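You operate a simulated robot arm through the tools that you are given. There is no shell and no other tool. Be economical: measure what you need, move in short steps, check, and stop when the job is done.

Carry out the task below with a simulated two-armed robot. There is one attempt and no reset: what you move stays moved.

TASK
Wipe the smudges off the wardrobe's four drawer fronts; put the sponge back. What is to be rubbed or washed off counts as gone when no trace of it is left.
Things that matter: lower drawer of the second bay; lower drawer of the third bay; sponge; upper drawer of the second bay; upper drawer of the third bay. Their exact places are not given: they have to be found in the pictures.

It is judged by the outcome, as a careful person would: the job done as asked, and still so three seconds after it is handed in. It fails if anything else is knocked over, pushed out of place, dropped, spilled or broken.

THE ROBOT
Two 7-joint arms with two-finger parallel grippers on one trunk, on a base that drives. Base frame: it is fixed to the floor where the robot stands at the start and does not move with it; the origin is under the middle of the robot, x ahead of it, y to its left, z up. Units: m, rad, N and s.
The left shoulder is at the start at [0.05, 0.187, 1.16], the right one opposite. With the tool pointing down near the work surface each hand reaches from about 0.1 to 0.6 m from the robot's upright axis, wherever it stands, measured 20 degrees to its own side. Places, roughly: lower drawer of the second bay [0.5, 1.2, 0.7]; lower drawer of the third bay [0.5, 0.6, 0.7]; upper drawer of the second bay [0.5, 1.2, 0.9]; upper drawer of the third bay [0.5, 0.6, 0.9]. Payload 3.43 kg a hand.
Tool frame (each hand has its own): the origin (TCP) lies between the finger pads and is the grasp point; the fingertips stand 0.03 m ahead of it; z points along the fingers, y is the line along which they close. Largest opening 0.094 m; finger width 0.028, thickness 0.01; the body of the gripper, 0.05 by 0.096 m, starts 0.055 m behind the TCP.
Orientation is told as [roll, pitch, yaw] about the base's x, y, z axes, in that order, counted from this pose: with the fingers straight down and closing along the base's y, the tool's x points along the base's -x, its y along +y and its z along -z.

THE INTERFACE
- The arms move only by the tool step_arm. It takes "left_rows", "right_rows" or both (then of equal length, played together; a hand with none holds still); each is a list of rows, each a list of 3 entries, a list of its own where there are three numbers: the shift along the base's x, y, z in units of 40 mm (1.0 is 40 mm), then the turn, a rotation vector about the base's x, y, z in units of 5 degrees (1.0 is 5 degrees), then the finger opening in cm, from 0 to 9.4. In form: [[[x, y, z], [wx, wy, wz], claw], ...]. A call has 1 to 12 rows; each row shifts and turns the commanded pose from where the row before left it. A call with a number of a shift or a turn outside -1 to 1 is refused whole. A row lasts 0.2 s, in which the tool goes at most 0.05 m and 0.15 rad; a call with a longer step from one row to the next is refused whole, and so is a gripper value outside its range. A pose out of reach is approached as far as the arm can. The call stops where the force on the tool passes 40 N (or 10 N more than at its start, if that is more) or the arm is blocked; 0.2 s more then pass. The fingers move at their own pace (about 0.153 m/s each) and stop on an object; they squeeze with about 29 N. The grip force told is the motor's: it shows also when the fingers shut on nothing. Time passes only in rows, and 0.2 s behind the last, so rows that do not move let the fingers close. It gives the time, the measured TCP pose, the force on the tool (base axes), the opening and the grip force at its end, in the units of the frame above (readings bear some noise), with the torque about the TCP (base axes, N m) and any sound that the robot's microphone picked up, and new pictures: "views" is both (left out), scene, wrist or none (wrist: the cameras of the hands that moved).
- Cameras (640 x 400 px; columns grow to the right, rows downward): "scene" is now at [0.133, 0.0456, 1.335]; the picture's right is [0.57, -0.82, 0.00], its down [-0.42, -0.30, -0.86] and it looks along [0.70, 0.49, -0.52] (base axes); focal length 234 px, centre (320, 200). "left" rides on the left gripper at [0.076, -0.014, -0.102] in its tool frame; the picture's right is [0.18, 0.98, 0.00], its down [-0.75, 0.14, -0.64] and it looks along [-0.63, 0.12, 0.77] (tool axes); focal length 243 px, centre (320, 200). "right" rides on the right gripper at [0.076, 0.014, -0.103] in its tool frame; the picture's right is [-0.18, 0.98, 0.00], its down [-0.75, -0.14, -0.64] and it looks along [-0.63, -0.12, 0.77] (tool axes); focal length 243 px, centre (320, 200).
- lift_body(by): slides the trunk up (or, below 0, down) by that many m; the arms and the scene camera ride with it, the base frame stays. It gives what a move gives, with no picture.
- base_move(legs): drives the robot by 1 to 6 legs, each [ahead, left, turn to the left] in m, m and rad, along the robot's own axes; the way and the turn of a leg run together, so that a leg with both is an arc; at most 1.5 m and 3.142 rad a leg. The arms and the cameras ride along, it lands a little off, and it stops where it bumps. It gives what a move gives, and a new picture of the scene camera.
- turn_head(pan, tilt): turns the head with the scene camera to pan (to the left, within 1.396 rad either way) and tilt (down, from -0.506 to 1.204), counted from straight ahead of the robot. It gives what a move gives, and a new picture of the scene camera.
- pixel_to_xyz(camera, pixels): for up to 12 pixels [column, row] of the newest picture of that camera ("zoom" is the newest enlarged one), the place [x, y, z] in the base frame of the surface seen there, good to about 0.002 m, but the place of the scene camera against the robot may be out by one fixed shift of up to 0.012 m in any direction. It takes no simulated time.
- close_up(camera, box): a new picture of the part [left, top, right, bottom] of that camera's present view, enlarged. It takes no simulated time.
- sign_off(): hands the job in; it is judged then, once.

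Keep the steps short. Do not move on a guess: measure, check each grasp and each placing, and mend mistakes. In all there are 80 turns and 260 pictures (those below and enlarged ones count). Leave the grippers open and the arms clear of the work at the hand-in unless told otherwise, and finish with a single line.

The tools are called after ">>>" by a JSON object that holds its "fn" and its "kwargs". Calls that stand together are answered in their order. step_arm: Moves the arms, as the interface text tells. Its arguments: {"type":"object","properties":{"left_rows":{"type":"array"},"right_rows":{"type":"array"},"views":{"type":"string","enum":["both","scene","wrist","none"]}},"required":[]} The other tools are called the same way: lift_body (by) slides the trunk up or down; base_move (legs) drives the base; turn_head (pan, tilt) turns the head that bears the scene camera; pixel_to_xyz (camera, pixels) gives the place of the surface under pixels of a picture; close_up (camera, box) takes an enlarged picture of a part of a camera's view; sign_off () hands the job in.

At the start:

```text
clock: 0.0
left_tool_pos: [0.3144, 0.3421, 1.0004]
left_tool_rot: [0.0, 0.0, 0.0]
left_contact_force: [0.8, 0.3, -0.4]
left_moment: [0.01, -0.01, 0.0]
left_grip_width: 0.0939
left_gripper_force: 0.0
right_tool_pos: [0.3375, 0.0604, 1.0002]
right_tool_rot: [0.0, 0.0, -0.002]
right_contact_force: [-0.3, 0.8, -0.4]
right_moment: [0.02, 0.01, 0.0]
right_grip_width: 0.0938
right_gripper_force: 0.1
trunk travel left (down, up): [-0.375, 0.057]
robot x, y, heading: [-0.0012, -0.0004, 0.002]
head pan, tilt: [0.611, 0.541]
```

scene: 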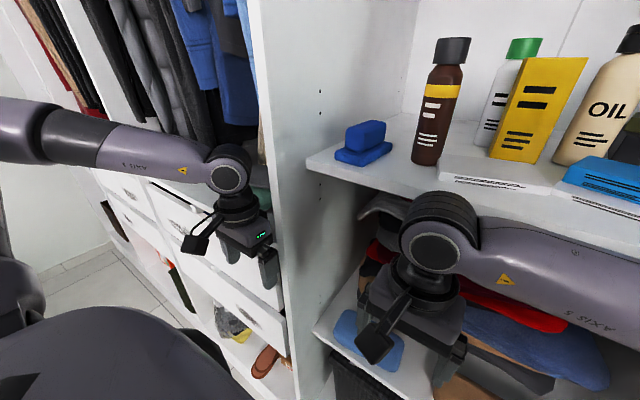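
right: 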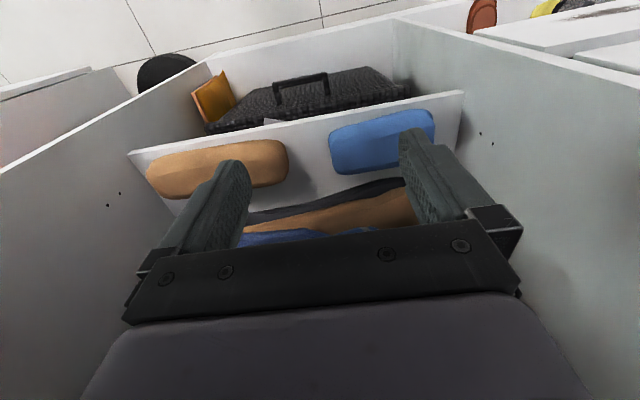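
left: 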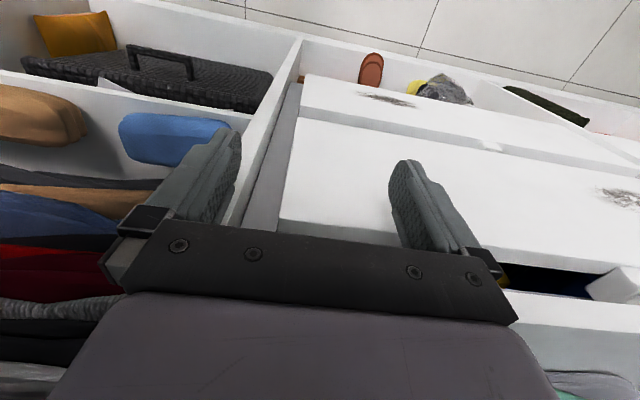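

I start by looking closely at the shelf with the blue block, the lower shelf and the drawers.

>>> {"fn": "close_up", "kwargs": {"camera": "scene", "box": [300, 60, 640, 270]}}

>>> {"fn": "close_up", "kwargs": {"camera": "left", "box": [240, 0, 640, 300]}}

>>> {"fn": "close_up", "kwargs": {"camera": "scene", "box": [80, 150, 320, 400]}}

>>> {"fn": "pixel_to_xyz", "kwargs": {"camera": "scene", "pixels": [[365, 135], [362, 155], [345, 130], [384, 130], [335, 150], [390, 148], [320, 160], [300, 200], [268, 60], [430, 60], [340, 330], [360, 165]]}}

>>> {"fn": "pixel_to_xyz", "kwargs": {"camera": "left", "pixels": [[388, 98], [305, 78], [300, 120], [280, 218], [630, 195], [580, 270], [490, 145], [610, 290], [372, 60], [300, 45], [260, 200], [450, 90]]}}

```text
1.88 times, centred on (470, 165) of scene
```

zoom: 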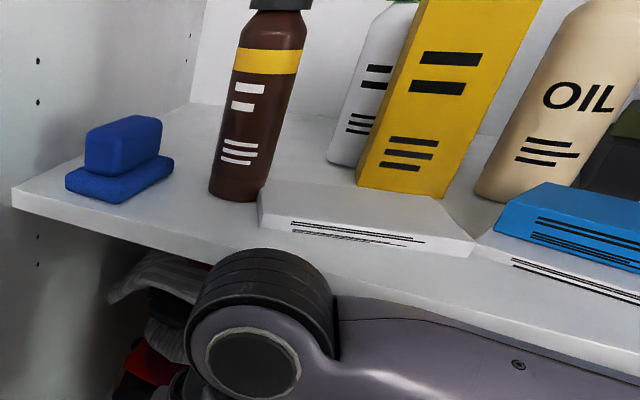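

```text
1.33 times, centred on (440, 150) of left
```

zoom: 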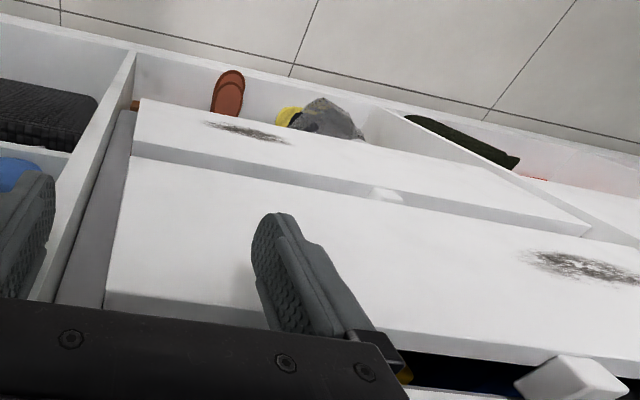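

```text
1.60 times, centred on (200, 275) of scene
```

zoom: 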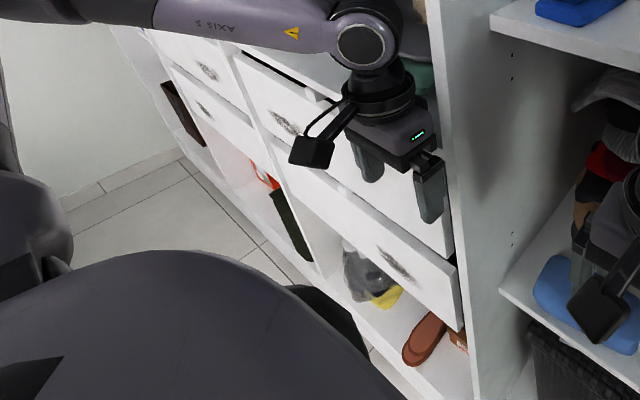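

```text
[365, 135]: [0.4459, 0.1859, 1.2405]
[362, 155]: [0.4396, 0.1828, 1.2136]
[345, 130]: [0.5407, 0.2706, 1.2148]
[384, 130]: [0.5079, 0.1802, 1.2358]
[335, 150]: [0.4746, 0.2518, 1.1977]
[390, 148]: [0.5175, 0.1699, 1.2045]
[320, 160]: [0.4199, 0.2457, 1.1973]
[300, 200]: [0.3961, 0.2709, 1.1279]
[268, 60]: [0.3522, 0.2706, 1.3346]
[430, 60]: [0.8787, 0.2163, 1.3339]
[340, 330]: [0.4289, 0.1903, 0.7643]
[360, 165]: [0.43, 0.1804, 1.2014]
```

```text
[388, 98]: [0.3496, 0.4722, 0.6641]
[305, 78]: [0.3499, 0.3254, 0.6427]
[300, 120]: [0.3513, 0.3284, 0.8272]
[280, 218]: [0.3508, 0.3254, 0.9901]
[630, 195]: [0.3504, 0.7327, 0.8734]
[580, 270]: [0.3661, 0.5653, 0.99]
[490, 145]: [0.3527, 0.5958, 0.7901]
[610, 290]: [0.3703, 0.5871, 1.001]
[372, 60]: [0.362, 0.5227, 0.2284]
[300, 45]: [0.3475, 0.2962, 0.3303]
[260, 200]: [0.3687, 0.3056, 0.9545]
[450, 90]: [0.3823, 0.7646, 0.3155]
```

The sponge seems to be the blue block with a grip at about (363,140). I enlarge it and measure its corners.

>>> {"fn": "close_up", "kwargs": {"camera": "scene", "box": [310, 105, 422, 175]}}

```text
5.71 times, centred on (366, 140) of scene
```

zoom: 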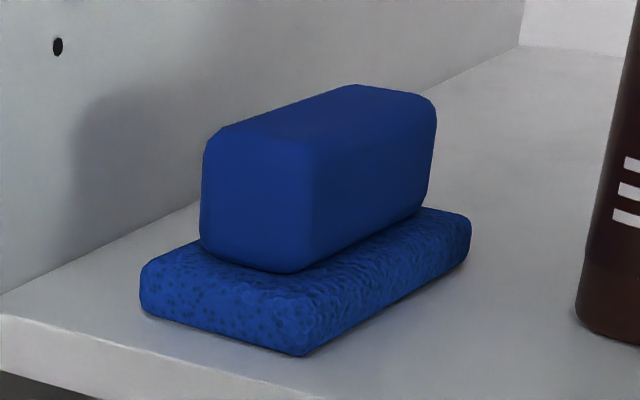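

>>> {"fn": "pixel_to_xyz", "kwargs": {"camera": "zoom", "pixels": [[215, 140], [315, 150], [360, 92], [430, 105], [150, 280], [300, 345], [300, 300], [463, 225], [205, 240], [295, 265], [425, 200], [320, 200]]}}

```text
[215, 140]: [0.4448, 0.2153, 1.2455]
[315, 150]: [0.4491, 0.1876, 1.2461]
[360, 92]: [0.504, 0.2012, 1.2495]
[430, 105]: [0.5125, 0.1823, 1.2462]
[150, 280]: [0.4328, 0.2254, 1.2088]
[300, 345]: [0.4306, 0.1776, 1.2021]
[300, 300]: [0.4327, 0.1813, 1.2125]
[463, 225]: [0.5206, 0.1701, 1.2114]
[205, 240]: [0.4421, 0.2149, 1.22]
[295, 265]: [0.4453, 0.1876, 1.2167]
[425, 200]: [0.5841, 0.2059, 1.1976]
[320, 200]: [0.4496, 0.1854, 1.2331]
```

The sponge is a foam pad with a grip block: pad x 0.43–0.525, y 0.173–0.23, and block about 34 mm wide with its top at z 1.25. It leaves plenty of room from the wall at y 0.27. The right arm suits it best, because its forearm would come in through the open bay. I pull both hands back and raise the right one.

>>> {"fn": "step_arm", "kwargs": {"right_rows": [[[-1, 0, 0], [0, 0, 0], 6], [[-1, 0, 0], [0, 0, 0], 6], [[-0.5, 0, 0.5], [0, 0, 0], 6], [[0, 0, 1], [0, 0, 0], 6], [[0, 0, 1], [0, 0, 0], 6], [[0, 0, 1], [0, 0, 0], 6], [[0, 0, 1], [0, 0, 0], 6], [[0, 0, 1], [0, 0, 0], 6], [[0, 0, 1], [0, 0, 0], 6], [[0, 0, 1], [0, 0, 0], 6], [[0, 0, 1], [0, 0, 0], 6], [[0, 0, 1], [0, 0, 0], 6]], "left_rows": [[[-1, 0, 0], [0, 0, 0], 9.4], [[-1, 0, 0], [0, 0, 0], 9.4], [[-0.5, 0, 0], [0, 0, 0], 9.4], [[0, 0, 0], [0, 0, 0], 9.4], [[0, 0, 0], [0, 0, 0], 9.4], [[0, 0, 0], [0, 0, 0], 9.4], [[0, 0, 0], [0, 0, 0], 9.4], [[0, 0, 0], [0, 0, 0], 9.4], [[0, 0, 0], [0, 0, 0], 9.4], [[0, 0, 0], [0, 0, 0], 9.4], [[0, 0, 0], [0, 0, 0], 9.4], [[0, 0, 0], [0, 0, 0], 9.4]]}}

```text
clock: 0.8
left_tool_pos: [0.2417, 0.3527, 1.0027]
left_tool_rot: [-0.001, 0.004, 0.0]
left_contact_force: [0.4, 0.5, 0.7]
left_moment: [-0.02, 0.01, 0.02]
left_grip_width: 0.094
left_gripper_force: 0.0
left hand out of reach, approached as far as the arm can: row 2, 3
right_tool_pos: [0.2495, 0.0577, 1.0123]
right_tool_rot: [-0.009, -0.015, -0.019]
right_contact_force: [0.9, -0.4, 0.7]
right_moment: [-0.01, 0.16, -0.01]
right_grip_width: 0.06
right_gripper_force: 0.0
trunk travel left (down, up): [-0.375, 0.057]
robot x, y, heading: [-0.0004, 0.0015, 0.003]
head pan, tilt: [0.611, 0.541]
stopped in row 3 (right hand): the force on the tool passed its limit (the readings are from after the stop); the commanded pose is now the measured one
```

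scene: 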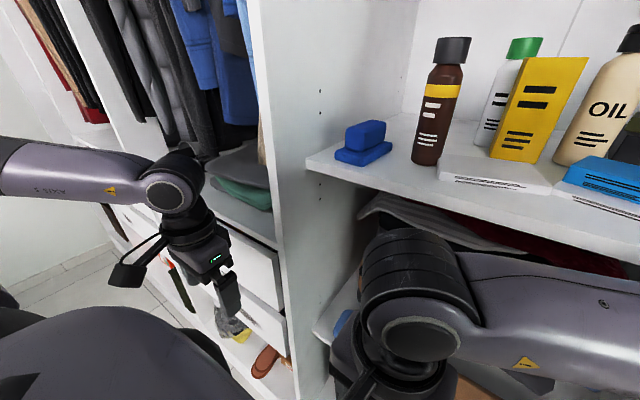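
right: 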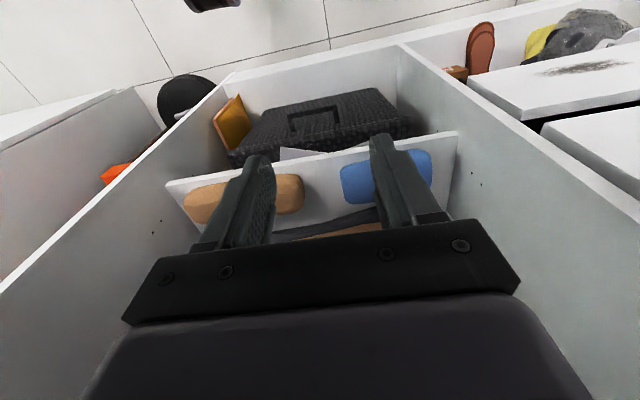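
left: 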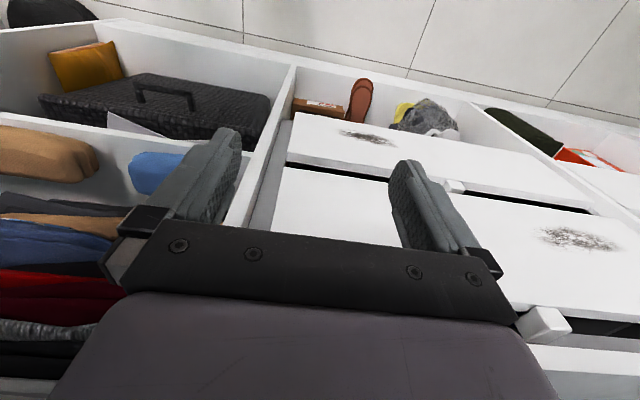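

The right hand stopped near its inner reach limit and now reads almost no force. I'll back the base up to get room in front of the shelf, with a slight shift left, and then raise the hand.

>>> {"fn": "base_move", "kwargs": {"legs": [[-0.2, 0, 0], [0, 0.15, 0]]}}

>>> {"fn": "step_arm", "kwargs": {"right_rows": [[[0.5, 0, 0.5], [0, 0, 0], 6], [[0.5, 0, 1], [0, 0, 0], 6], [[0, 0, 1], [0, 0, 0], 6], [[0, 0, 1], [0, 0, 0], 6], [[0, 0, 1], [0, 0, 0], 6], [[0, 0, 1], [0, 0, 0], 6], [[0, 0, 1], [0, 0, 0], 6], [[0, 0, 1], [0, 0, 0], 6], [[0, 0, 1], [0, 0, 0], 6], [[0, 0, 1], [0, 0, 0], 6]]}}

```text
clock: 3.4
left_tool_pos: [0.0423, 0.5021, 1.0037]
left_tool_rot: [-0.002, 0.004, -0.002]
left_contact_force: [0.5, 0.2, -0.7]
left_moment: [-0.02, -0.01, 0.0]
left_grip_width: 0.0939
left_gripper_force: 0.2
right_tool_pos: [0.0504, 0.2081, 1.0127]
right_tool_rot: [-0.013, -0.016, -0.021]
right_contact_force: [2.7, -1.5, 0.1]
right_moment: [0.15, 0.46, 0.08]
right_grip_width: 0.0599
right_gripper_force: 0.0
trunk travel left (down, up): [-0.375, 0.057]
robot x, y, heading: [-0.1986, 0.1486, -0.004]
head pan, tilt: [0.611, 0.541]
```

scene: 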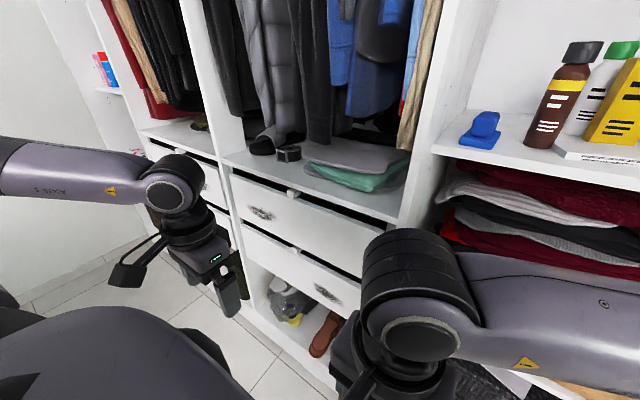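

```text
clock: 5.6
left_tool_pos: [0.0427, 0.5004, 1.0041]
left_tool_rot: [0.002, 0.005, -0.002]
left_contact_force: [0.9, -1.0, -1.1]
left_moment: [0.09, 0.02, 0.01]
left_grip_width: 0.0941
left_gripper_force: 0.1
right_tool_pos: [0.0986, 0.1908, 1.3909]
right_tool_rot: [0.052, -0.01, -0.031]
right_contact_force: [2.0, -1.8, -0.6]
right_moment: [0.14, 0.15, 0.01]
right_grip_width: 0.0598
right_gripper_force: 0.1
right hand out of reach, approached as far as the arm can: row 10
trunk travel left (down, up): [-0.375, 0.057]
robot x, y, heading: [-0.199, 0.1473, -0.003]
head pan, tilt: [0.611, 0.541]
```

scene: 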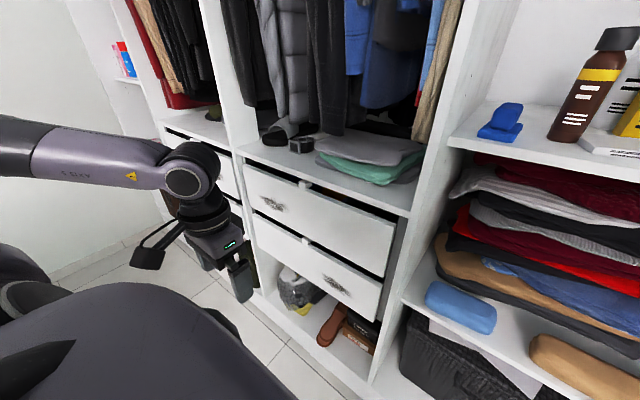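
right: 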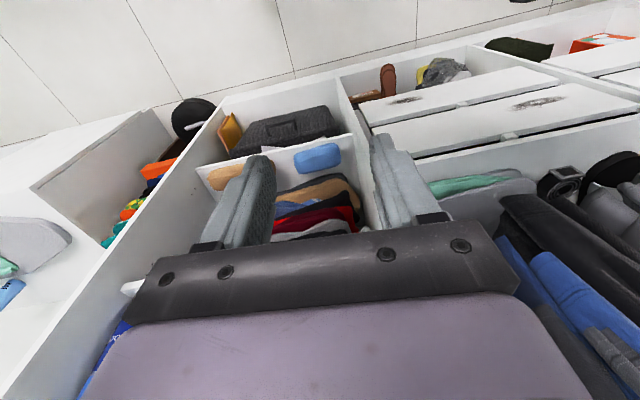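

All four drawer fronts are visible now. I measure where the bottle is, then drive 0.2 m ahead, which leaves the hands still outside the wardrobe.

>>> {"fn": "pixel_to_xyz", "kwargs": {"camera": "scene", "pixels": [[580, 85], [615, 38], [500, 110], [497, 130], [272, 205], [335, 284], [303, 184], [308, 240], [450, 146], [585, 110]]}}

>>> {"fn": "base_move", "kwargs": {"legs": [[0.2, 0, 0]]}}

```text
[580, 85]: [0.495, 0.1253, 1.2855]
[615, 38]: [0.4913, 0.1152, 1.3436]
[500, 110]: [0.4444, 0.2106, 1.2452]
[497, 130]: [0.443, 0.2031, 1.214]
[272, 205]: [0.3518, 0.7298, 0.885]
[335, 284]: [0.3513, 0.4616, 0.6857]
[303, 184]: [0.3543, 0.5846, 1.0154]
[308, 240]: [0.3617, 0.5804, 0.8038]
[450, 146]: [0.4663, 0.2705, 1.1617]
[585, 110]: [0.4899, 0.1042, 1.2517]
```

```text
clock: 7.2
left_tool_pos: [0.2431, 0.5007, 1.0036]
left_tool_rot: [0.0, 0.003, -0.001]
left_contact_force: [0.1, -0.5, 0.7]
left_moment: [-0.04, 0.05, 0.0]
left_grip_width: 0.0941
left_gripper_force: 0.0
right_tool_pos: [0.3022, 0.1924, 1.385]
right_tool_rot: [0.034, -0.002, -0.037]
right_contact_force: [-0.4, -0.8, 0.3]
right_moment: [-0.02, 0.02, -0.04]
right_grip_width: 0.06
right_gripper_force: 0.1
trunk travel left (down, up): [-0.375, 0.057]
robot x, y, heading: [0.0025, 0.1505, 0.003]
head pan, tilt: [0.611, 0.541]
```

scene: 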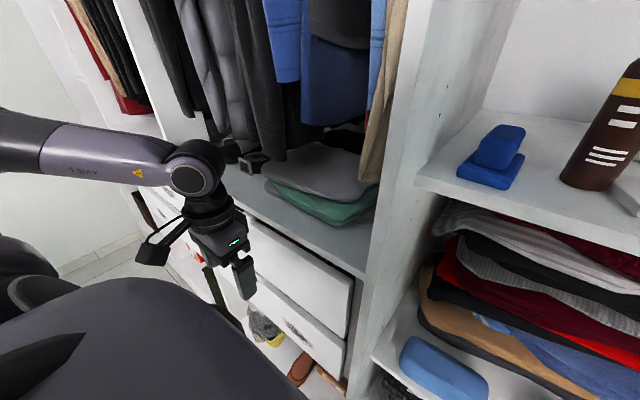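

Right hand is at [0.302, 0.192, 1.385]. I move it forward over the sponge with fingertips above z 1.3, correct the tilt, and look through the wrist camera.

>>> {"fn": "step_arm", "kwargs": {"right_rows": [[[1, 0, -0.3], [-0.39, 0, 0], 6], [[1, 0.1, -0.3], [0, 0, -0.25], 6], [[1, 0.1, -0.2], [0, 0, -0.25], 6], [[0.7, 0, 0], [0, 0, 0], 6]]}}

```text
clock: 8.4
left_tool_pos: [0.2427, 0.5006, 1.0039]
left_tool_rot: [-0.002, 0.004, -0.001]
left_contact_force: [0.2, -0.3, 0.0]
left_moment: [0.03, -0.04, 0.04]
left_grip_width: 0.094
left_gripper_force: 0.0
right_tool_pos: [0.4254, 0.1542, 1.3549]
right_tool_rot: [0.095, -0.031, -0.14]
right_contact_force: [0.0, -0.1, -1.4]
right_moment: [0.0, 0.0, 0.0]
right_grip_width: 0.06
right_gripper_force: 0.1
right hand out of reach, approached as far as the arm can: row 1, 2, 3, 4
trunk travel left (down, up): [-0.375, 0.057]
robot x, y, heading: [0.0026, 0.1491, -0.004]
head pan, tilt: [0.611, 0.541]
stopped in row 4 (right hand): the arm was blocked; the commanded pose is now the measured one
```

scene: 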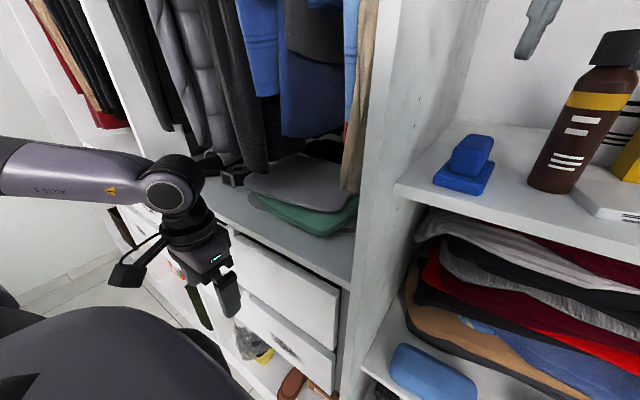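
right: 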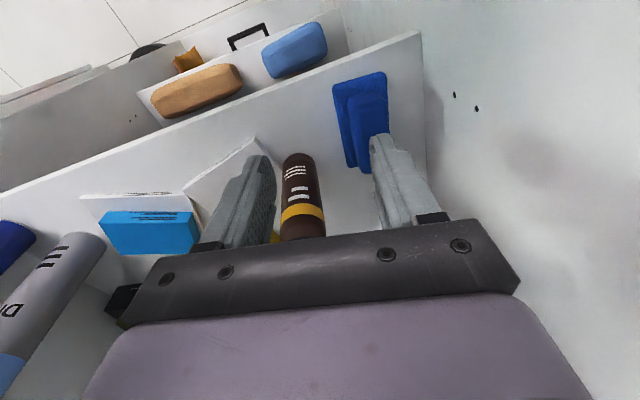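

The arm reached its limit and drifted toward the bottle at y 0.13. I retract, raise the trunk and shift the base left so the sponge lies on the right arm's own side.

>>> {"fn": "step_arm", "kwargs": {"right_rows": [[[-1, 0, 0], [0, 0, 0], 6], [[-1, 0, 0], [0, 0, 0], 6], [[-0.8, 0, 0], [0, 0, 0], 6]], "views": "none"}}

>>> {"fn": "lift_body", "kwargs": {"by": 0.056}}

>>> {"fn": "base_move", "kwargs": {"legs": [[0, 0.18, 0]]}}

```text
clock: 9.2
left_tool_pos: [0.2428, 0.5007, 1.0035]
left_tool_rot: [0.0, 0.004, -0.001]
left_contact_force: [0.1, 0.3, -0.3]
left_moment: [0.03, -0.04, -0.03]
left_grip_width: 0.0938
left_gripper_force: 0.0
right_tool_pos: [0.3104, 0.1581, 1.3533]
right_tool_rot: [0.09, -0.03, -0.135]
right_contact_force: [-0.3, 0.5, 0.1]
right_moment: [-0.02, 0.0, 0.02]
right_grip_width: 0.0598
right_gripper_force: 0.0
trunk travel left (down, up): [-0.375, 0.057]
robot x, y, heading: [0.0013, 0.1482, -0.003]
head pan, tilt: [0.611, 0.541]
```

```text
clock: 10.1
left_tool_pos: [0.2433, 0.5014, 1.0602]
left_tool_rot: [0.0, 0.003, -0.003]
left_contact_force: [-0.5, 0.9, -0.5]
left_moment: [-0.03, 0.0, -0.01]
left_grip_width: 0.0939
left_gripper_force: 0.0
right_tool_pos: [0.3122, 0.1585, 1.4086]
right_tool_rot: [0.088, -0.03, -0.134]
right_contact_force: [-0.1, -0.2, -0.4]
right_moment: [0.02, 0.01, -0.02]
right_grip_width: 0.06
right_gripper_force: 0.1
trunk travel left (down, up): [-0.431, 0.001]
robot x, y, heading: [0.0009, 0.149, -0.004]
head pan, tilt: [0.611, 0.541]
```

```text
clock: 11.4
left_tool_pos: [0.244, 0.6211, 1.0592]
left_tool_rot: [0.0, 0.004, -0.004]
left_contact_force: [-0.5, -0.6, 0.6]
left_moment: [0.01, 0.01, 0.02]
left_grip_width: 0.0939
left_gripper_force: 0.1
right_tool_pos: [0.3116, 0.2706, 1.4104]
right_tool_rot: [0.064, -0.025, -0.155]
right_contact_force: [-1.0, -2.2, 0.2]
right_moment: [0.07, -0.08, -0.05]
right_grip_width: 0.0601
right_gripper_force: 0.0
trunk travel left (down, up): [-0.431, 0.001]
robot x, y, heading: [0.0031, 0.2702, -0.002]
head pan, tilt: [0.611, 0.541]
stopped in leg 1: the force on the tool passed its limit (the readings are from after the stop); the commanded pose is now the measured one
```

scene: 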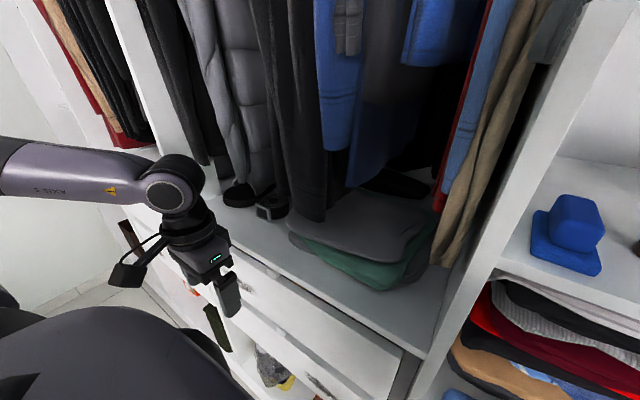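

The right wrist brushed the divider's edge (y 0.27–0.30), because at x 0.31 it reached past 0.35. I move the hand right and back off.

>>> {"fn": "step_arm", "kwargs": {"right_rows": [[[0, -0.6, 0], [0, 0, 0], 6], [[0, -0.8, 0], [0, 0, 0.5], 6], [[0, -0.5, 0], [-0.7, 0.3, 0.5], 6]]}}

```text
clock: 12.2
left_tool_pos: [0.2433, 0.6208, 1.0587]
left_tool_rot: [-0.001, 0.002, -0.003]
left_contact_force: [0.2, -0.2, -0.5]
left_moment: [0.01, 0.0, 0.0]
left_grip_width: 0.0941
left_gripper_force: 0.0
right_tool_pos: [0.3113, 0.1941, 1.4094]
right_tool_rot: [0.002, -0.008, -0.067]
right_contact_force: [-0.2, 0.1, -0.3]
right_moment: [0.01, 0.03, 0.0]
right_grip_width: 0.0601
right_gripper_force: 0.1
trunk travel left (down, up): [-0.431, 0.001]
robot x, y, heading: [0.0001, 0.271, -0.002]
head pan, tilt: [0.611, 0.541]
```

scene: 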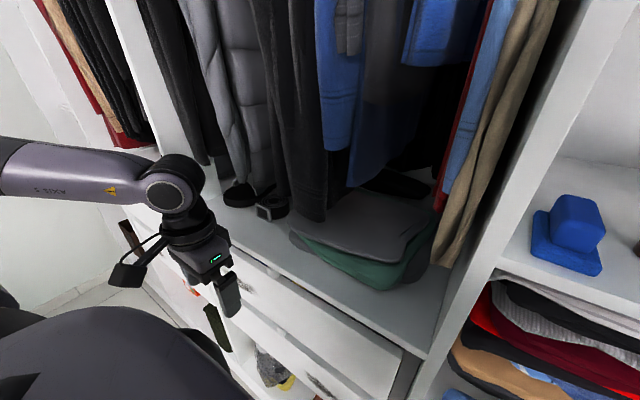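
right: 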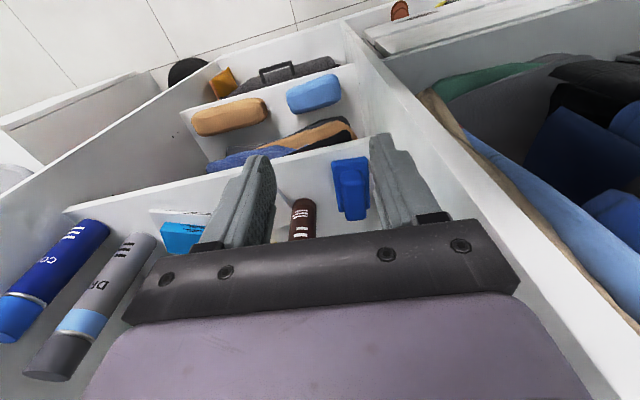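

The hand is free again at [0.311, 0.194, 1.409]. I move forward over the sponge.

>>> {"fn": "step_arm", "kwargs": {"right_rows": [[[1, 0.05, -0.3], [0, 0, 0], 6], [[1, 0.05, -0.4], [0, 0, 0], 6], [[1, 0.05, -0.5], [0, 0, 0], 6], [[1, 0, -0.5], [0, 0, 0], 6]]}}

```text
clock: 13.2
left_tool_pos: [0.2449, 0.6206, 1.0588]
left_tool_rot: [0.0, 0.003, -0.004]
left_contact_force: [0.4, 0.2, -0.2]
left_moment: [-0.04, 0.05, 0.04]
left_grip_width: 0.0941
left_gripper_force: 0.0
right_tool_pos: [0.4738, 0.202, 1.3398]
right_tool_rot: [0.001, -0.005, -0.067]
right_contact_force: [0.6, -0.2, -0.8]
right_moment: [0.0, -0.01, 0.01]
right_grip_width: 0.0601
right_gripper_force: 0.1
trunk travel left (down, up): [-0.431, 0.001]
robot x, y, heading: [-0.0003, 0.2693, -0.005]
head pan, tilt: [0.611, 0.541]
```

scene: 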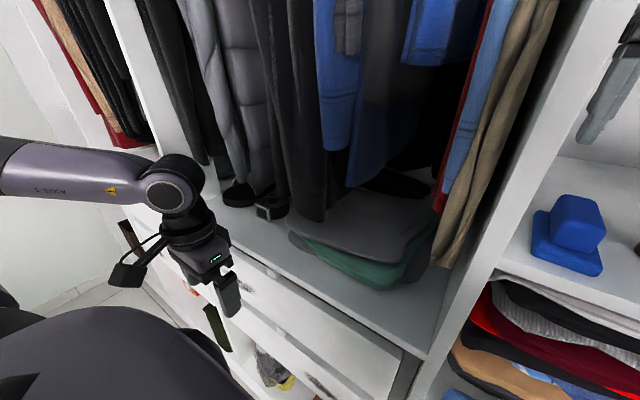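
right: 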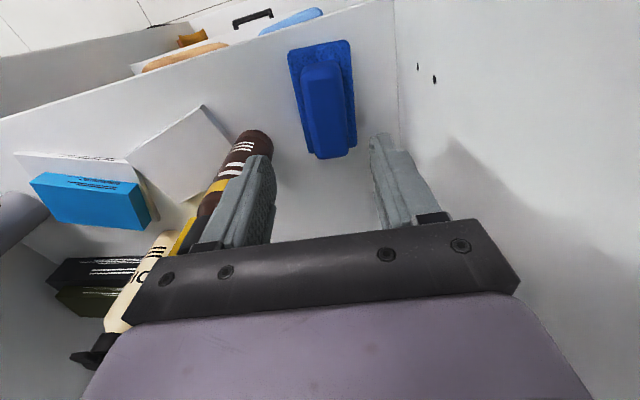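

The sponge shows at (322,95) in the right picture. I measure it with the wrist camera.

>>> {"fn": "pixel_to_xyz", "kwargs": {"camera": "right", "pixels": [[305, 68], [336, 66], [315, 150], [347, 147], [322, 110], [290, 55], [348, 45], [355, 140], [280, 180], [350, 190], [245, 140], [310, 155]]}}

>>> {"fn": "close_up", "kwargs": {"camera": "right", "box": [230, 20, 420, 220]}}

```text
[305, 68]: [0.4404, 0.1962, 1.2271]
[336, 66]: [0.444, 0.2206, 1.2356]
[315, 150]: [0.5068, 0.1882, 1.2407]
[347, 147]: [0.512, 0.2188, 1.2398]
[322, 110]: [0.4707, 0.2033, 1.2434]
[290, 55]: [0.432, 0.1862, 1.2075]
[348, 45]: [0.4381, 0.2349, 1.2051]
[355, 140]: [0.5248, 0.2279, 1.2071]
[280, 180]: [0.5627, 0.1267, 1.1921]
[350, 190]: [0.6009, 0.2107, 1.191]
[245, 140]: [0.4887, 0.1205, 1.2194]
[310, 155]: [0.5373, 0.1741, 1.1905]
```

```text
2.00 times, centred on (325, 120) of right
```

zoom: 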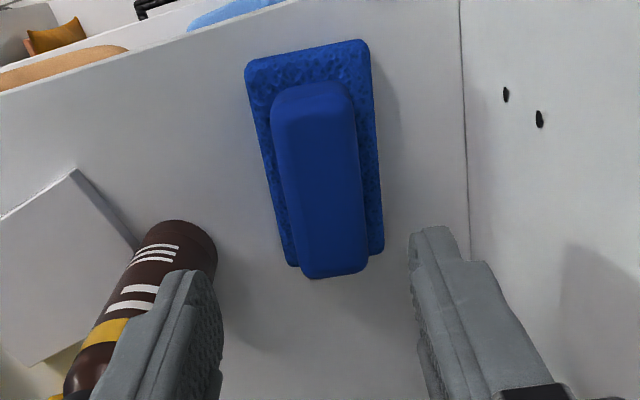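

The handle centre is [0.477, 0.205], yaw −0.067, top at z 1.2435; the pad's top is 1.2075. I descend to TCP z 1.242 and close.

>>> {"fn": "step_arm", "kwargs": {"right_rows": [[[0.08, 0.08, -0.8], [0, 0, 0], 6], [[0, 0, -0.9], [0, 0, 0], 6], [[0, 0, -0.72], [0, 0, 0], 6], [[0, 0, 0], [0, 0, 0], 6]]}}

```text
clock: 14.2
left_tool_pos: [0.2441, 0.6221, 1.0607]
left_tool_rot: [0.0, 0.005, -0.003]
left_contact_force: [-0.2, -0.7, -0.6]
left_moment: [0.01, -0.01, -0.01]
left_grip_width: 0.0938
left_gripper_force: 0.1
right_tool_pos: [0.4751, 0.2041, 1.2428]
right_tool_rot: [0.003, -0.007, -0.067]
right_contact_force: [-0.5, 0.0, 0.0]
right_moment: [-0.01, 0.0, 0.02]
right_grip_width: 0.0601
right_gripper_force: 0.1
trunk travel left (down, up): [-0.431, 0.001]
robot x, y, heading: [0.0008, 0.2718, -0.006]
head pan, tilt: [0.611, 0.541]
```

scene: 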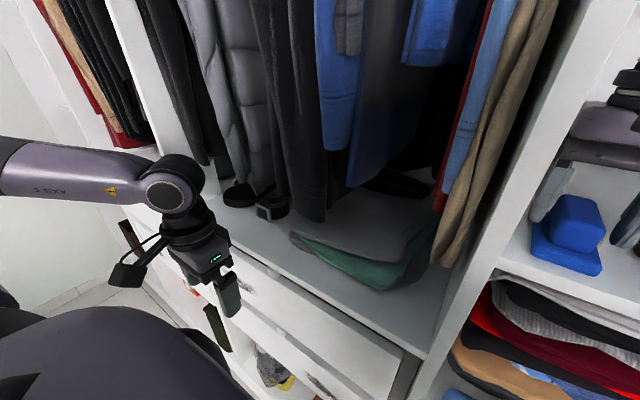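
right: 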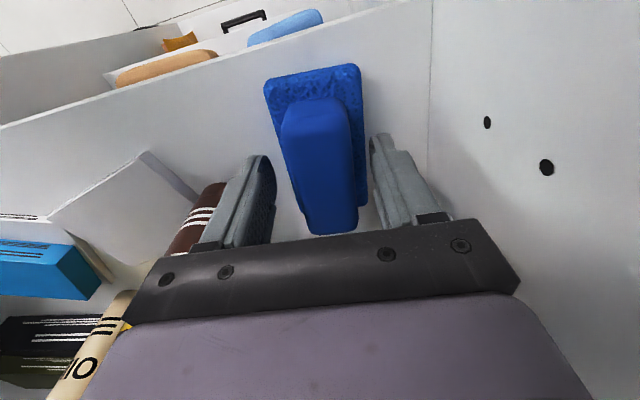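

The fingers straddle the handle. I close them.

>>> {"fn": "step_arm", "kwargs": {"right_rows": [[[0, 0, 0], [0, 0, 0], 2], [[0, 0, 0], [0, 0, 0], 2], [[0, 0, 0], [0, 0, 0], 2]], "views": "wrist"}}

```text
clock: 15.0
left_tool_pos: [0.2444, 0.6216, 1.0593]
left_tool_rot: [0.001, 0.005, -0.003]
left_contact_force: [-0.2, 0.3, 0.1]
left_moment: [-0.01, 0.02, 0.03]
left_grip_width: 0.0939
left_gripper_force: 0.1
right_tool_pos: [0.4765, 0.2039, 1.2434]
right_tool_rot: [0.002, -0.005, -0.068]
right_contact_force: [-0.2, 0.4, -0.3]
right_moment: [0.0, -0.01, 0.01]
right_grip_width: 0.0378
right_gripper_force: 28.8
trunk travel left (down, up): [-0.431, 0.001]
robot x, y, heading: [0.0024, 0.2663, -0.006]
head pan, tilt: [0.611, 0.541]
```

right: 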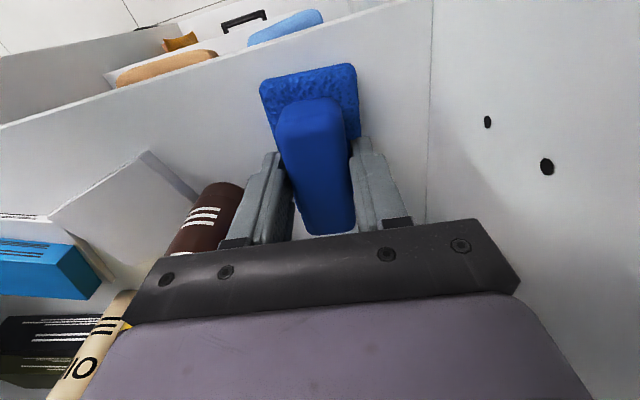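

It is held at 3.8 cm opening with 29 N. Home pose for the return is TCP [0.4765, 0.2039, 1.2434], yaw −0.068. I lift 0.08 m and check.

>>> {"fn": "step_arm", "kwargs": {"right_rows": [[[0, 0, 0.6], [0, 0, 0], 2], [[0, 0, 0.8], [0, 0, 0], 2], [[0, 0, 0.6], [0, 0, 0], 2]]}}

```text
clock: 15.8
left_tool_pos: [0.2443, 0.621, 1.0596]
left_tool_rot: [-0.002, 0.003, -0.004]
left_contact_force: [0.2, -0.2, 0.0]
left_moment: [0.0, 0.0, 0.0]
left_grip_width: 0.0939
left_gripper_force: 0.0
right_tool_pos: [0.4762, 0.2038, 1.3242]
right_tool_rot: [0.002, -0.006, -0.067]
right_contact_force: [0.0, -0.3, 0.0]
right_moment: [0.02, 0.02, -0.01]
right_grip_width: 0.0377
right_gripper_force: 28.6
trunk travel left (down, up): [-0.431, 0.001]
robot x, y, heading: [0.0017, 0.2744, -0.0]
head pan, tilt: [0.611, 0.541]
```

scene: 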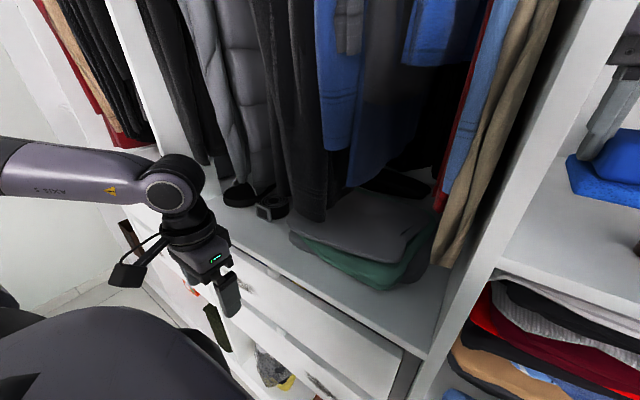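
right: 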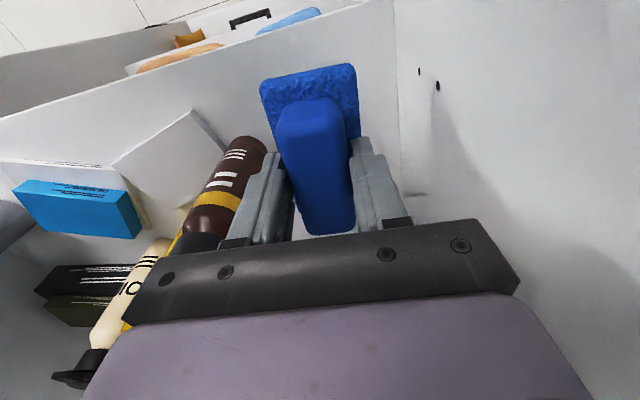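

The sponge with its pad is held. I drive 0.45 m straight back, then left, and lower the trunk.

>>> {"fn": "base_move", "kwargs": {"legs": [[-0.45, 0, 0], [0, 0.45, 0]]}}

>>> {"fn": "lift_body", "kwargs": {"by": -0.22}}

>>> {"fn": "turn_head", "kwargs": {"pan": 0.2, "tilt": 0.5}}

```text
clock: 20.8
left_tool_pos: [-0.2038, 1.0744, 1.0598]
left_tool_rot: [0.0, 0.004, -0.002]
left_contact_force: [0.2, 0.2, -0.3]
left_moment: [0.01, -0.05, -0.02]
left_grip_width: 0.0942
left_gripper_force: 0.0
right_tool_pos: [0.029, 0.6568, 1.3243]
right_tool_rot: [0.0, -0.005, -0.067]
right_contact_force: [0.1, -0.1, -0.8]
right_moment: [-0.04, -0.01, 0.03]
right_grip_width: 0.0376
right_gripper_force: 29.3
trunk travel left (down, up): [-0.431, 0.001]
robot x, y, heading: [-0.4491, 0.7239, -0.005]
head pan, tilt: [0.611, 0.541]
```

scene: 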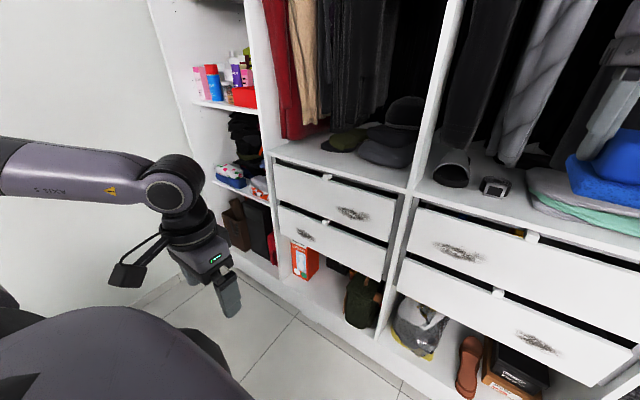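

```text
clock: 23.2
left_tool_pos: [-0.204, 1.0729, 0.8396]
left_tool_rot: [-0.002, 0.005, -0.001]
left_contact_force: [-0.5, 0.4, 0.8]
left_moment: [0.0, -0.02, 0.02]
left_grip_width: 0.094
left_gripper_force: 0.0
right_tool_pos: [0.0289, 0.6579, 1.1038]
right_tool_rot: [0.003, -0.005, -0.066]
right_contact_force: [-0.8, 0.5, -0.8]
right_moment: [0.0, -0.01, 0.02]
right_grip_width: 0.0378
right_gripper_force: 28.8
trunk travel left (down, up): [-0.211, 0.221]
robot x, y, heading: [-0.4449, 0.7193, -0.005]
head pan, tilt: [0.611, 0.541]
```

```text
clock: 24.0
left_tool_pos: [-0.2036, 1.0737, 0.84]
left_tool_rot: [-0.002, 0.003, -0.004]
left_contact_force: [0.2, -0.1, -0.9]
left_moment: [-0.02, 0.0, 0.0]
left_grip_width: 0.0942
left_gripper_force: 0.1
right_tool_pos: [0.0291, 0.6573, 1.1046]
right_tool_rot: [0.002, -0.004, -0.066]
right_contact_force: [0.2, -0.4, -1.3]
right_moment: [0.01, -0.02, 0.01]
right_grip_width: 0.0375
right_gripper_force: 29.0
trunk travel left (down, up): [-0.211, 0.221]
robot x, y, heading: [-0.4438, 0.7231, -0.003]
head pan, tilt: [0.201, 0.499]
```

scene: 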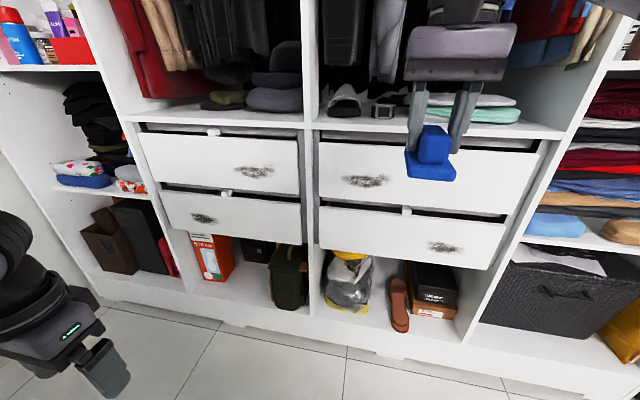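

All four smudges are clearly visible, at (368,180), (445,247), (253,171) and (203,217). I enlarge and measure their extents.

>>> {"fn": "close_up", "kwargs": {"camera": "scene", "box": [310, 120, 540, 275]}}

>>> {"fn": "pixel_to_xyz", "kwargs": {"camera": "scene", "pixels": [[344, 180], [391, 181], [366, 174], [366, 188], [428, 248], [464, 246], [446, 241], [446, 253], [235, 171], [273, 171], [253, 165], [253, 178]]}}

>>> {"fn": "pixel_to_xyz", "kwargs": {"camera": "scene", "pixels": [[192, 217], [216, 220], [203, 212], [203, 223], [415, 137], [408, 211], [215, 132], [227, 192], [325, 160], [160, 150], [295, 185], [410, 150]]}}

```text
2.58 times, centred on (425, 198) of scene
```

zoom: 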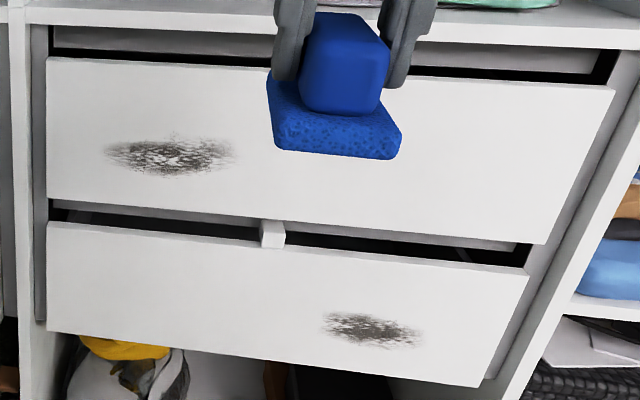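

```text
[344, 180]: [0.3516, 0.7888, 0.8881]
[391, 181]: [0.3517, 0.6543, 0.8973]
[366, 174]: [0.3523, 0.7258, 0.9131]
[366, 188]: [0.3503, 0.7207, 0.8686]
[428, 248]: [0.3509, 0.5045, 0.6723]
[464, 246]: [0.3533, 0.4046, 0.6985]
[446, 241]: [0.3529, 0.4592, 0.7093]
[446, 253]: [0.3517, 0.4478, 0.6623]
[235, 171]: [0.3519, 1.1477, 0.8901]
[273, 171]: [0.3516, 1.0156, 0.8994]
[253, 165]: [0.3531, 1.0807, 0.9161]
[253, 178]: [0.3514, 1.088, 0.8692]
```

```text
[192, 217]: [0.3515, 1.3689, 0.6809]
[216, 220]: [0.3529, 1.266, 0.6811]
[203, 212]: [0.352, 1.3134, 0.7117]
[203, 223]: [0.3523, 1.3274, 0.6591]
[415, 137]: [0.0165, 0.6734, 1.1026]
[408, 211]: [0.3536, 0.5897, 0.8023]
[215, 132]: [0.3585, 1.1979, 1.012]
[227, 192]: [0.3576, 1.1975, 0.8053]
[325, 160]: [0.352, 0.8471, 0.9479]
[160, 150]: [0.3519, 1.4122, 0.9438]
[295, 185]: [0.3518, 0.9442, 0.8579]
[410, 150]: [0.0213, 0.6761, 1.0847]
```

The smudges measure, as y and z centres: (0.722, 0.89), (0.458, 0.683), (1.082, 0.89) and (1.317, 0.683), each about 0.13 × 0.05 m. Next I turn the tool about base y so the sponge pad faces +x, here in free space.

>>> {"fn": "step_arm", "kwargs": {"right_rows": [[[0, 0, 0], [0, -1, 0], 2], [[0, 0, 0], [0, -1, 0], 2], [[0, 0, -0.4], [0, -1, 0], 2], [[0, 0, -0.4], [0, -1, 0], 2], [[0, 0, -0.4], [0, -1, 0], 2], [[0, 0, -0.4], [0, -1, 0], 2], [[0, 0, -0.4], [0, -1, 0], 2], [[0, 0, -0.4], [0, -1, 0], 2], [[0, 0, -0.4], [0, -1, 0], 2]]}}

```text
clock: 26.0
left_tool_pos: [-0.2042, 1.0737, 0.839]
left_tool_rot: [-0.001, 0.002, -0.001]
left_contact_force: [-0.1, 0.8, 0.0]
left_moment: [0.01, 0.01, 0.01]
left_grip_width: 0.094
left_gripper_force: 0.0
right_tool_pos: [0.0291, 0.6568, 0.9923]
right_tool_rot: [0.072, -0.791, -0.097]
right_contact_force: [-0.4, -0.1, -0.2]
right_moment: [0.02, 0.01, 0.0]
right_grip_width: 0.0378
right_gripper_force: 28.9
trunk travel left (down, up): [-0.211, 0.221]
robot x, y, heading: [-0.4502, 0.721, -0.004]
head pan, tilt: [0.201, 0.499]
```

scene: 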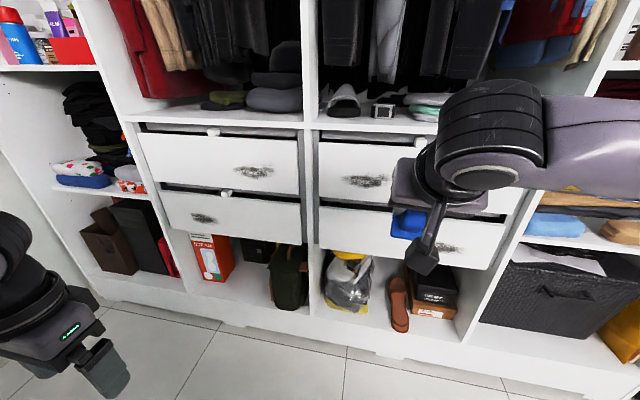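
right: 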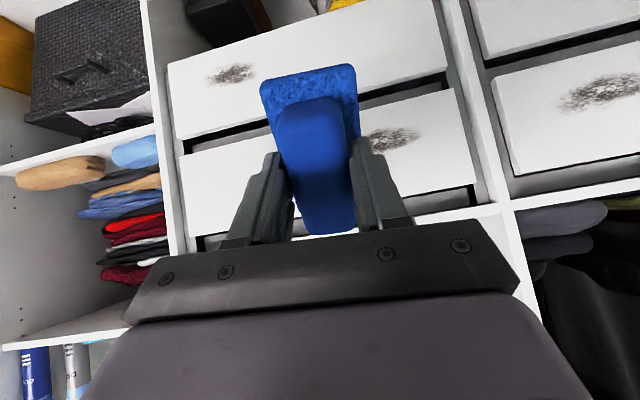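

That's half turned and holding firm. I continue the remaining 45° and go down to about z 0.89.

>>> {"fn": "step_arm", "kwargs": {"right_rows": [[[0, 0, -0.3], [0, -1, 0], 2], [[0, 0, -0.3], [0, -1, 0], 2], [[0, 0, -0.3], [0, -1, 0], 2], [[0, 0, -0.3], [0, -1, 0], 2], [[0, 0, -0.3], [0, -1, 0], 2], [[0, 0, -0.3], [0, -1, 0], 2], [[0, 0, -0.3], [0, -1, 0], 2], [[0, 0, -0.3], [0, -1, 0], 2], [[0, 0, 0], [0, -0.94, 0], 2]]}}

```text
clock: 28.0
left_tool_pos: [-0.2053, 1.0727, 0.8403]
left_tool_rot: [-0.001, 0.003, -0.002]
left_contact_force: [0.2, -0.2, 0.5]
left_moment: [0.01, 0.0, -0.03]
left_grip_width: 0.094
left_gripper_force: 0.1
right_tool_pos: [0.0279, 0.6567, 0.897]
right_tool_rot: [1.615, -1.506, -1.615]
right_contact_force: [0.7, 0.9, -0.6]
right_moment: [0.01, 0.02, 0.03]
right_grip_width: 0.0378
right_gripper_force: 28.5
trunk travel left (down, up): [-0.211, 0.221]
robot x, y, heading: [-0.4477, 0.7244, -0.004]
head pan, tilt: [0.201, 0.499]
```

scene: 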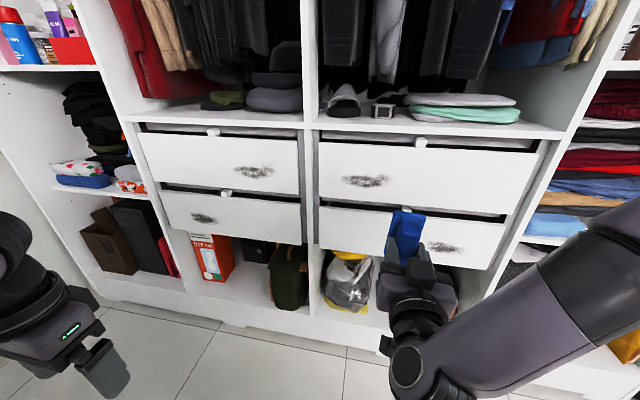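
right: 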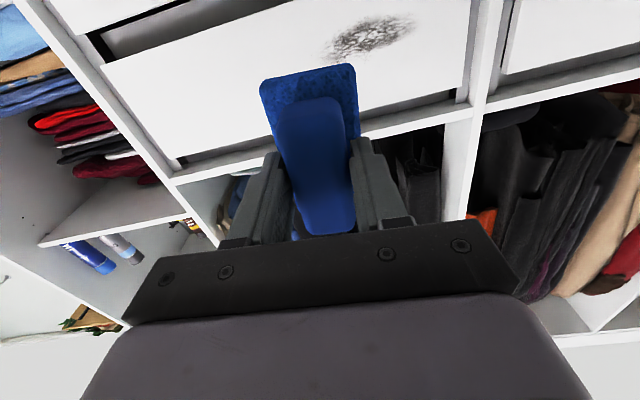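

The pad now faces the drawers. I drive 0.2 m ahead; the pad's face will be near x 0.28, 7 cm short of the fronts.

>>> {"fn": "base_move", "kwargs": {"legs": [[0.2, 0, 0.004]]}}

```text
clock: 29.6
left_tool_pos: [-0.0066, 1.0726, 0.8408]
left_tool_rot: [-0.001, 0.004, 0.002]
left_contact_force: [0.6, -0.5, 0.1]
left_moment: [0.01, 0.0, 0.03]
left_grip_width: 0.0942
left_gripper_force: 0.1
right_tool_pos: [0.2271, 0.6586, 0.8967]
right_tool_rot: [1.58, -1.505, -1.577]
right_contact_force: [-0.3, -0.2, -0.8]
right_moment: [-0.02, 0.06, 0.0]
right_grip_width: 0.0377
right_gripper_force: 29.5
trunk travel left (down, up): [-0.211, 0.221]
robot x, y, heading: [-0.2488, 0.7231, -0.003]
head pan, tilt: [0.201, 0.499]
```

scene: 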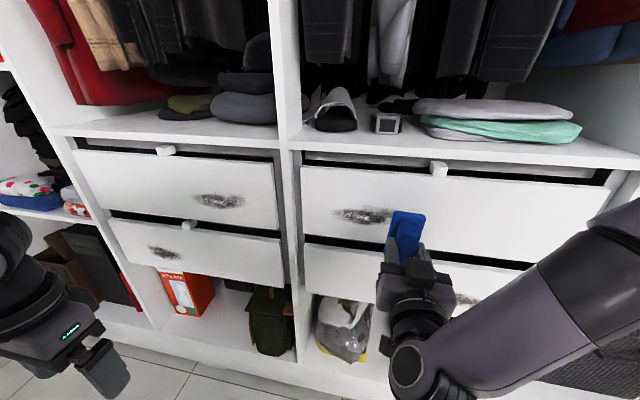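

I bring the pad up close at the right end of the upper smudge (y about 0.66) and then creep into contact.

>>> {"fn": "step_arm", "kwargs": {"right_rows": [[[0.7, 0, -0.15], [0, 0, 0], 2], [[0.7, 0, 0], [0, 0, 0], 2], [[0.2, 0, 0], [0, 0, 0], 2], [[0.1, 0, 0], [0, 0, 0], 2], [[0.1, 0, 0], [0, 0, 0], 2]], "views": "none"}}

```text
clock: 30.8
left_tool_pos: [-0.0077, 1.0736, 0.8391]
left_tool_rot: [-0.001, 0.002, 0.0]
left_contact_force: [-0.1, 0.6, 0.8]
left_moment: [-0.01, 0.03, 0.02]
left_grip_width: 0.0939
left_gripper_force: 0.0
right_tool_pos: [0.2978, 0.657, 0.8903]
right_tool_rot: [1.576, -1.506, -1.571]
right_contact_force: [-14.2, -0.9, -2.0]
right_moment: [0.08, -0.65, -0.34]
right_grip_width: 0.0374
right_gripper_force: 29.4
trunk travel left (down, up): [-0.211, 0.221]
robot x, y, heading: [-0.2465, 0.7228, -0.003]
head pan, tilt: [0.201, 0.499]
```

Contact is at x 0.298 with about 14 N. I wipe left to y 0.81 and back.

>>> {"fn": "step_arm", "kwargs": {"right_rows": [[[0, 0.65, 0], [0, 0, 0], 2], [[0, 0.65, 0], [0, 0, 0], 2], [[0, 0.65, 0], [0, 0, 0], 2], [[0, 0.65, 0], [0, 0, 0], 2], [[0, 0.65, 0], [0, 0, 0], 2], [[0, 0.65, 0], [0, 0, 0], 2], [[0, -0.65, 0], [0, 0, 0], 2], [[0, -0.65, 0], [0, 0, 0], 2], [[0, -0.65, 0], [0, 0, 0], 2], [[0, -0.65, 0], [0, 0, 0], 2], [[0, -0.65, 0], [0, 0, 0], 2], [[0, -0.75, 0], [0, 0, 0], 2]]}}

```text
clock: 33.4
left_tool_pos: [-0.0067, 1.0745, 0.8401]
left_tool_rot: [0.0, 0.004, 0.001]
left_contact_force: [0.8, -1.0, -0.3]
left_moment: [0.01, 0.01, 0.01]
left_grip_width: 0.0939
left_gripper_force: 0.0
right_tool_pos: [0.2993, 0.6535, 0.8905]
right_tool_rot: [1.579, -1.504, -1.572]
right_contact_force: [-0.1, -0.3, -1.1]
right_moment: [0.01, 0.04, 0.0]
right_grip_width: 0.0376
right_gripper_force: 29.4
trunk travel left (down, up): [-0.211, 0.221]
robot x, y, heading: [-0.2472, 0.7216, 0.002]
head pan, tilt: [0.201, 0.499]
```

scene: 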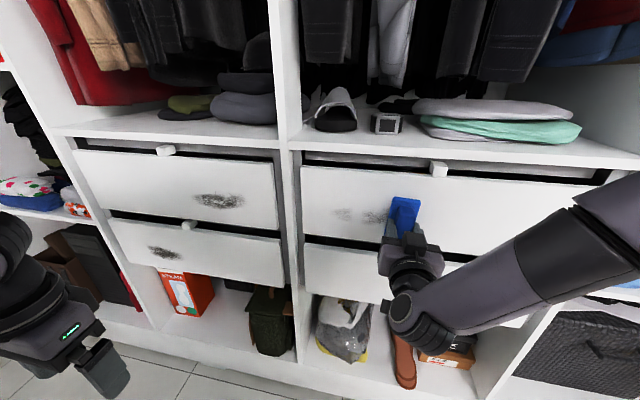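
right: 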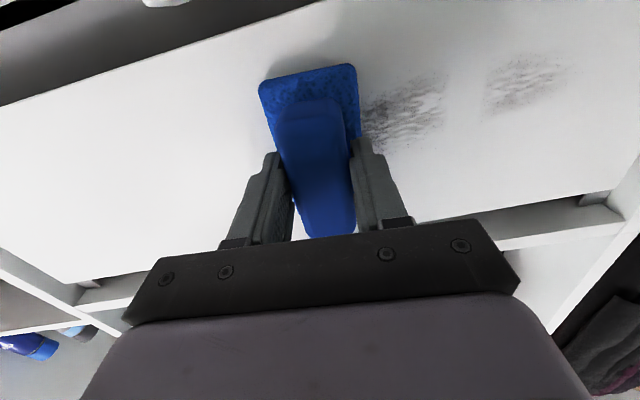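

The smudge is partly gone but contact was lost on the way. I check whether the front is still where it was.

>>> {"fn": "pixel_to_xyz", "kwargs": {"camera": "right", "pixels": [[200, 150], [410, 110], [520, 80], [450, 40], [600, 150], [380, 100], [555, 70], [490, 100]]}}

>>> {"fn": "step_arm", "kwargs": {"right_rows": [[[0.12, 0, 0], [0, 0, 0], 2], [[0, 0, 0], [0, 0, 0], 2]], "views": "none"}}

```text
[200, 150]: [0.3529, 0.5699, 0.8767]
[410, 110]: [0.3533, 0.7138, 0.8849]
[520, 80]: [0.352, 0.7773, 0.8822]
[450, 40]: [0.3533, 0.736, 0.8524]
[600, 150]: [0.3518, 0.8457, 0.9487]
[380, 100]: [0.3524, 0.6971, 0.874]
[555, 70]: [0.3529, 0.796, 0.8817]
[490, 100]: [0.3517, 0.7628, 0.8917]
```

```text
clock: 34.0
left_tool_pos: [-0.0072, 1.073, 0.8397]
left_tool_rot: [-0.001, 0.002, 0.0]
left_contact_force: [0.4, 0.4, 0.3]
left_moment: [-0.01, -0.01, 0.02]
left_grip_width: 0.0938
left_gripper_force: 0.0
right_tool_pos: [0.302, 0.6547, 0.8898]
right_tool_rot: [1.571, -1.506, -1.567]
right_contact_force: [-23.8, -1.2, -1.4]
right_moment: [0.01, 0.26, -0.32]
right_grip_width: 0.0376
right_gripper_force: 29.0
trunk travel left (down, up): [-0.211, 0.221]
robot x, y, heading: [-0.248, 0.7242, 0.004]
head pan, tilt: [0.201, 0.499]
```

The front is still at x about 0.352. Pressed to 24 N now, I wipe left in small steps and check the force on the way.

>>> {"fn": "step_arm", "kwargs": {"right_rows": [[[0, 0.4, 0], [0, 0, 0], 2], [[0, 0.4, 0], [0, 0, 0], 2], [[0, 0.4, 0], [0, 0, 0], 2], [[0, 0.4, 0], [0, 0, 0], 2], [[0, 0.4, 0], [0, 0, 0], 2], [[0, 0.4, 0], [0, 0, 0], 2]], "views": "none"}}

```text
clock: 34.4
left_tool_pos: [-0.0077, 1.0731, 0.8414]
left_tool_rot: [-0.001, 0.001, -0.001]
left_contact_force: [-0.6, 0.8, -1.1]
left_moment: [0.02, 0.01, 0.02]
left_grip_width: 0.0939
left_gripper_force: 0.0
right_tool_pos: [0.3003, 0.6562, 0.8908]
right_tool_rot: [1.576, -1.507, -1.586]
right_contact_force: [-16.8, -6.6, 7.3]
right_moment: [0.17, -0.06, 0.1]
right_grip_width: 0.0376
right_gripper_force: 28.5
trunk travel left (down, up): [-0.211, 0.221]
robot x, y, heading: [-0.2463, 0.7187, -0.002]
head pan, tilt: [0.201, 0.499]
stopped in row 1 (right hand): the force on the tool passed its limit (the readings are from after the stop); the commanded pose is now the measured one
```

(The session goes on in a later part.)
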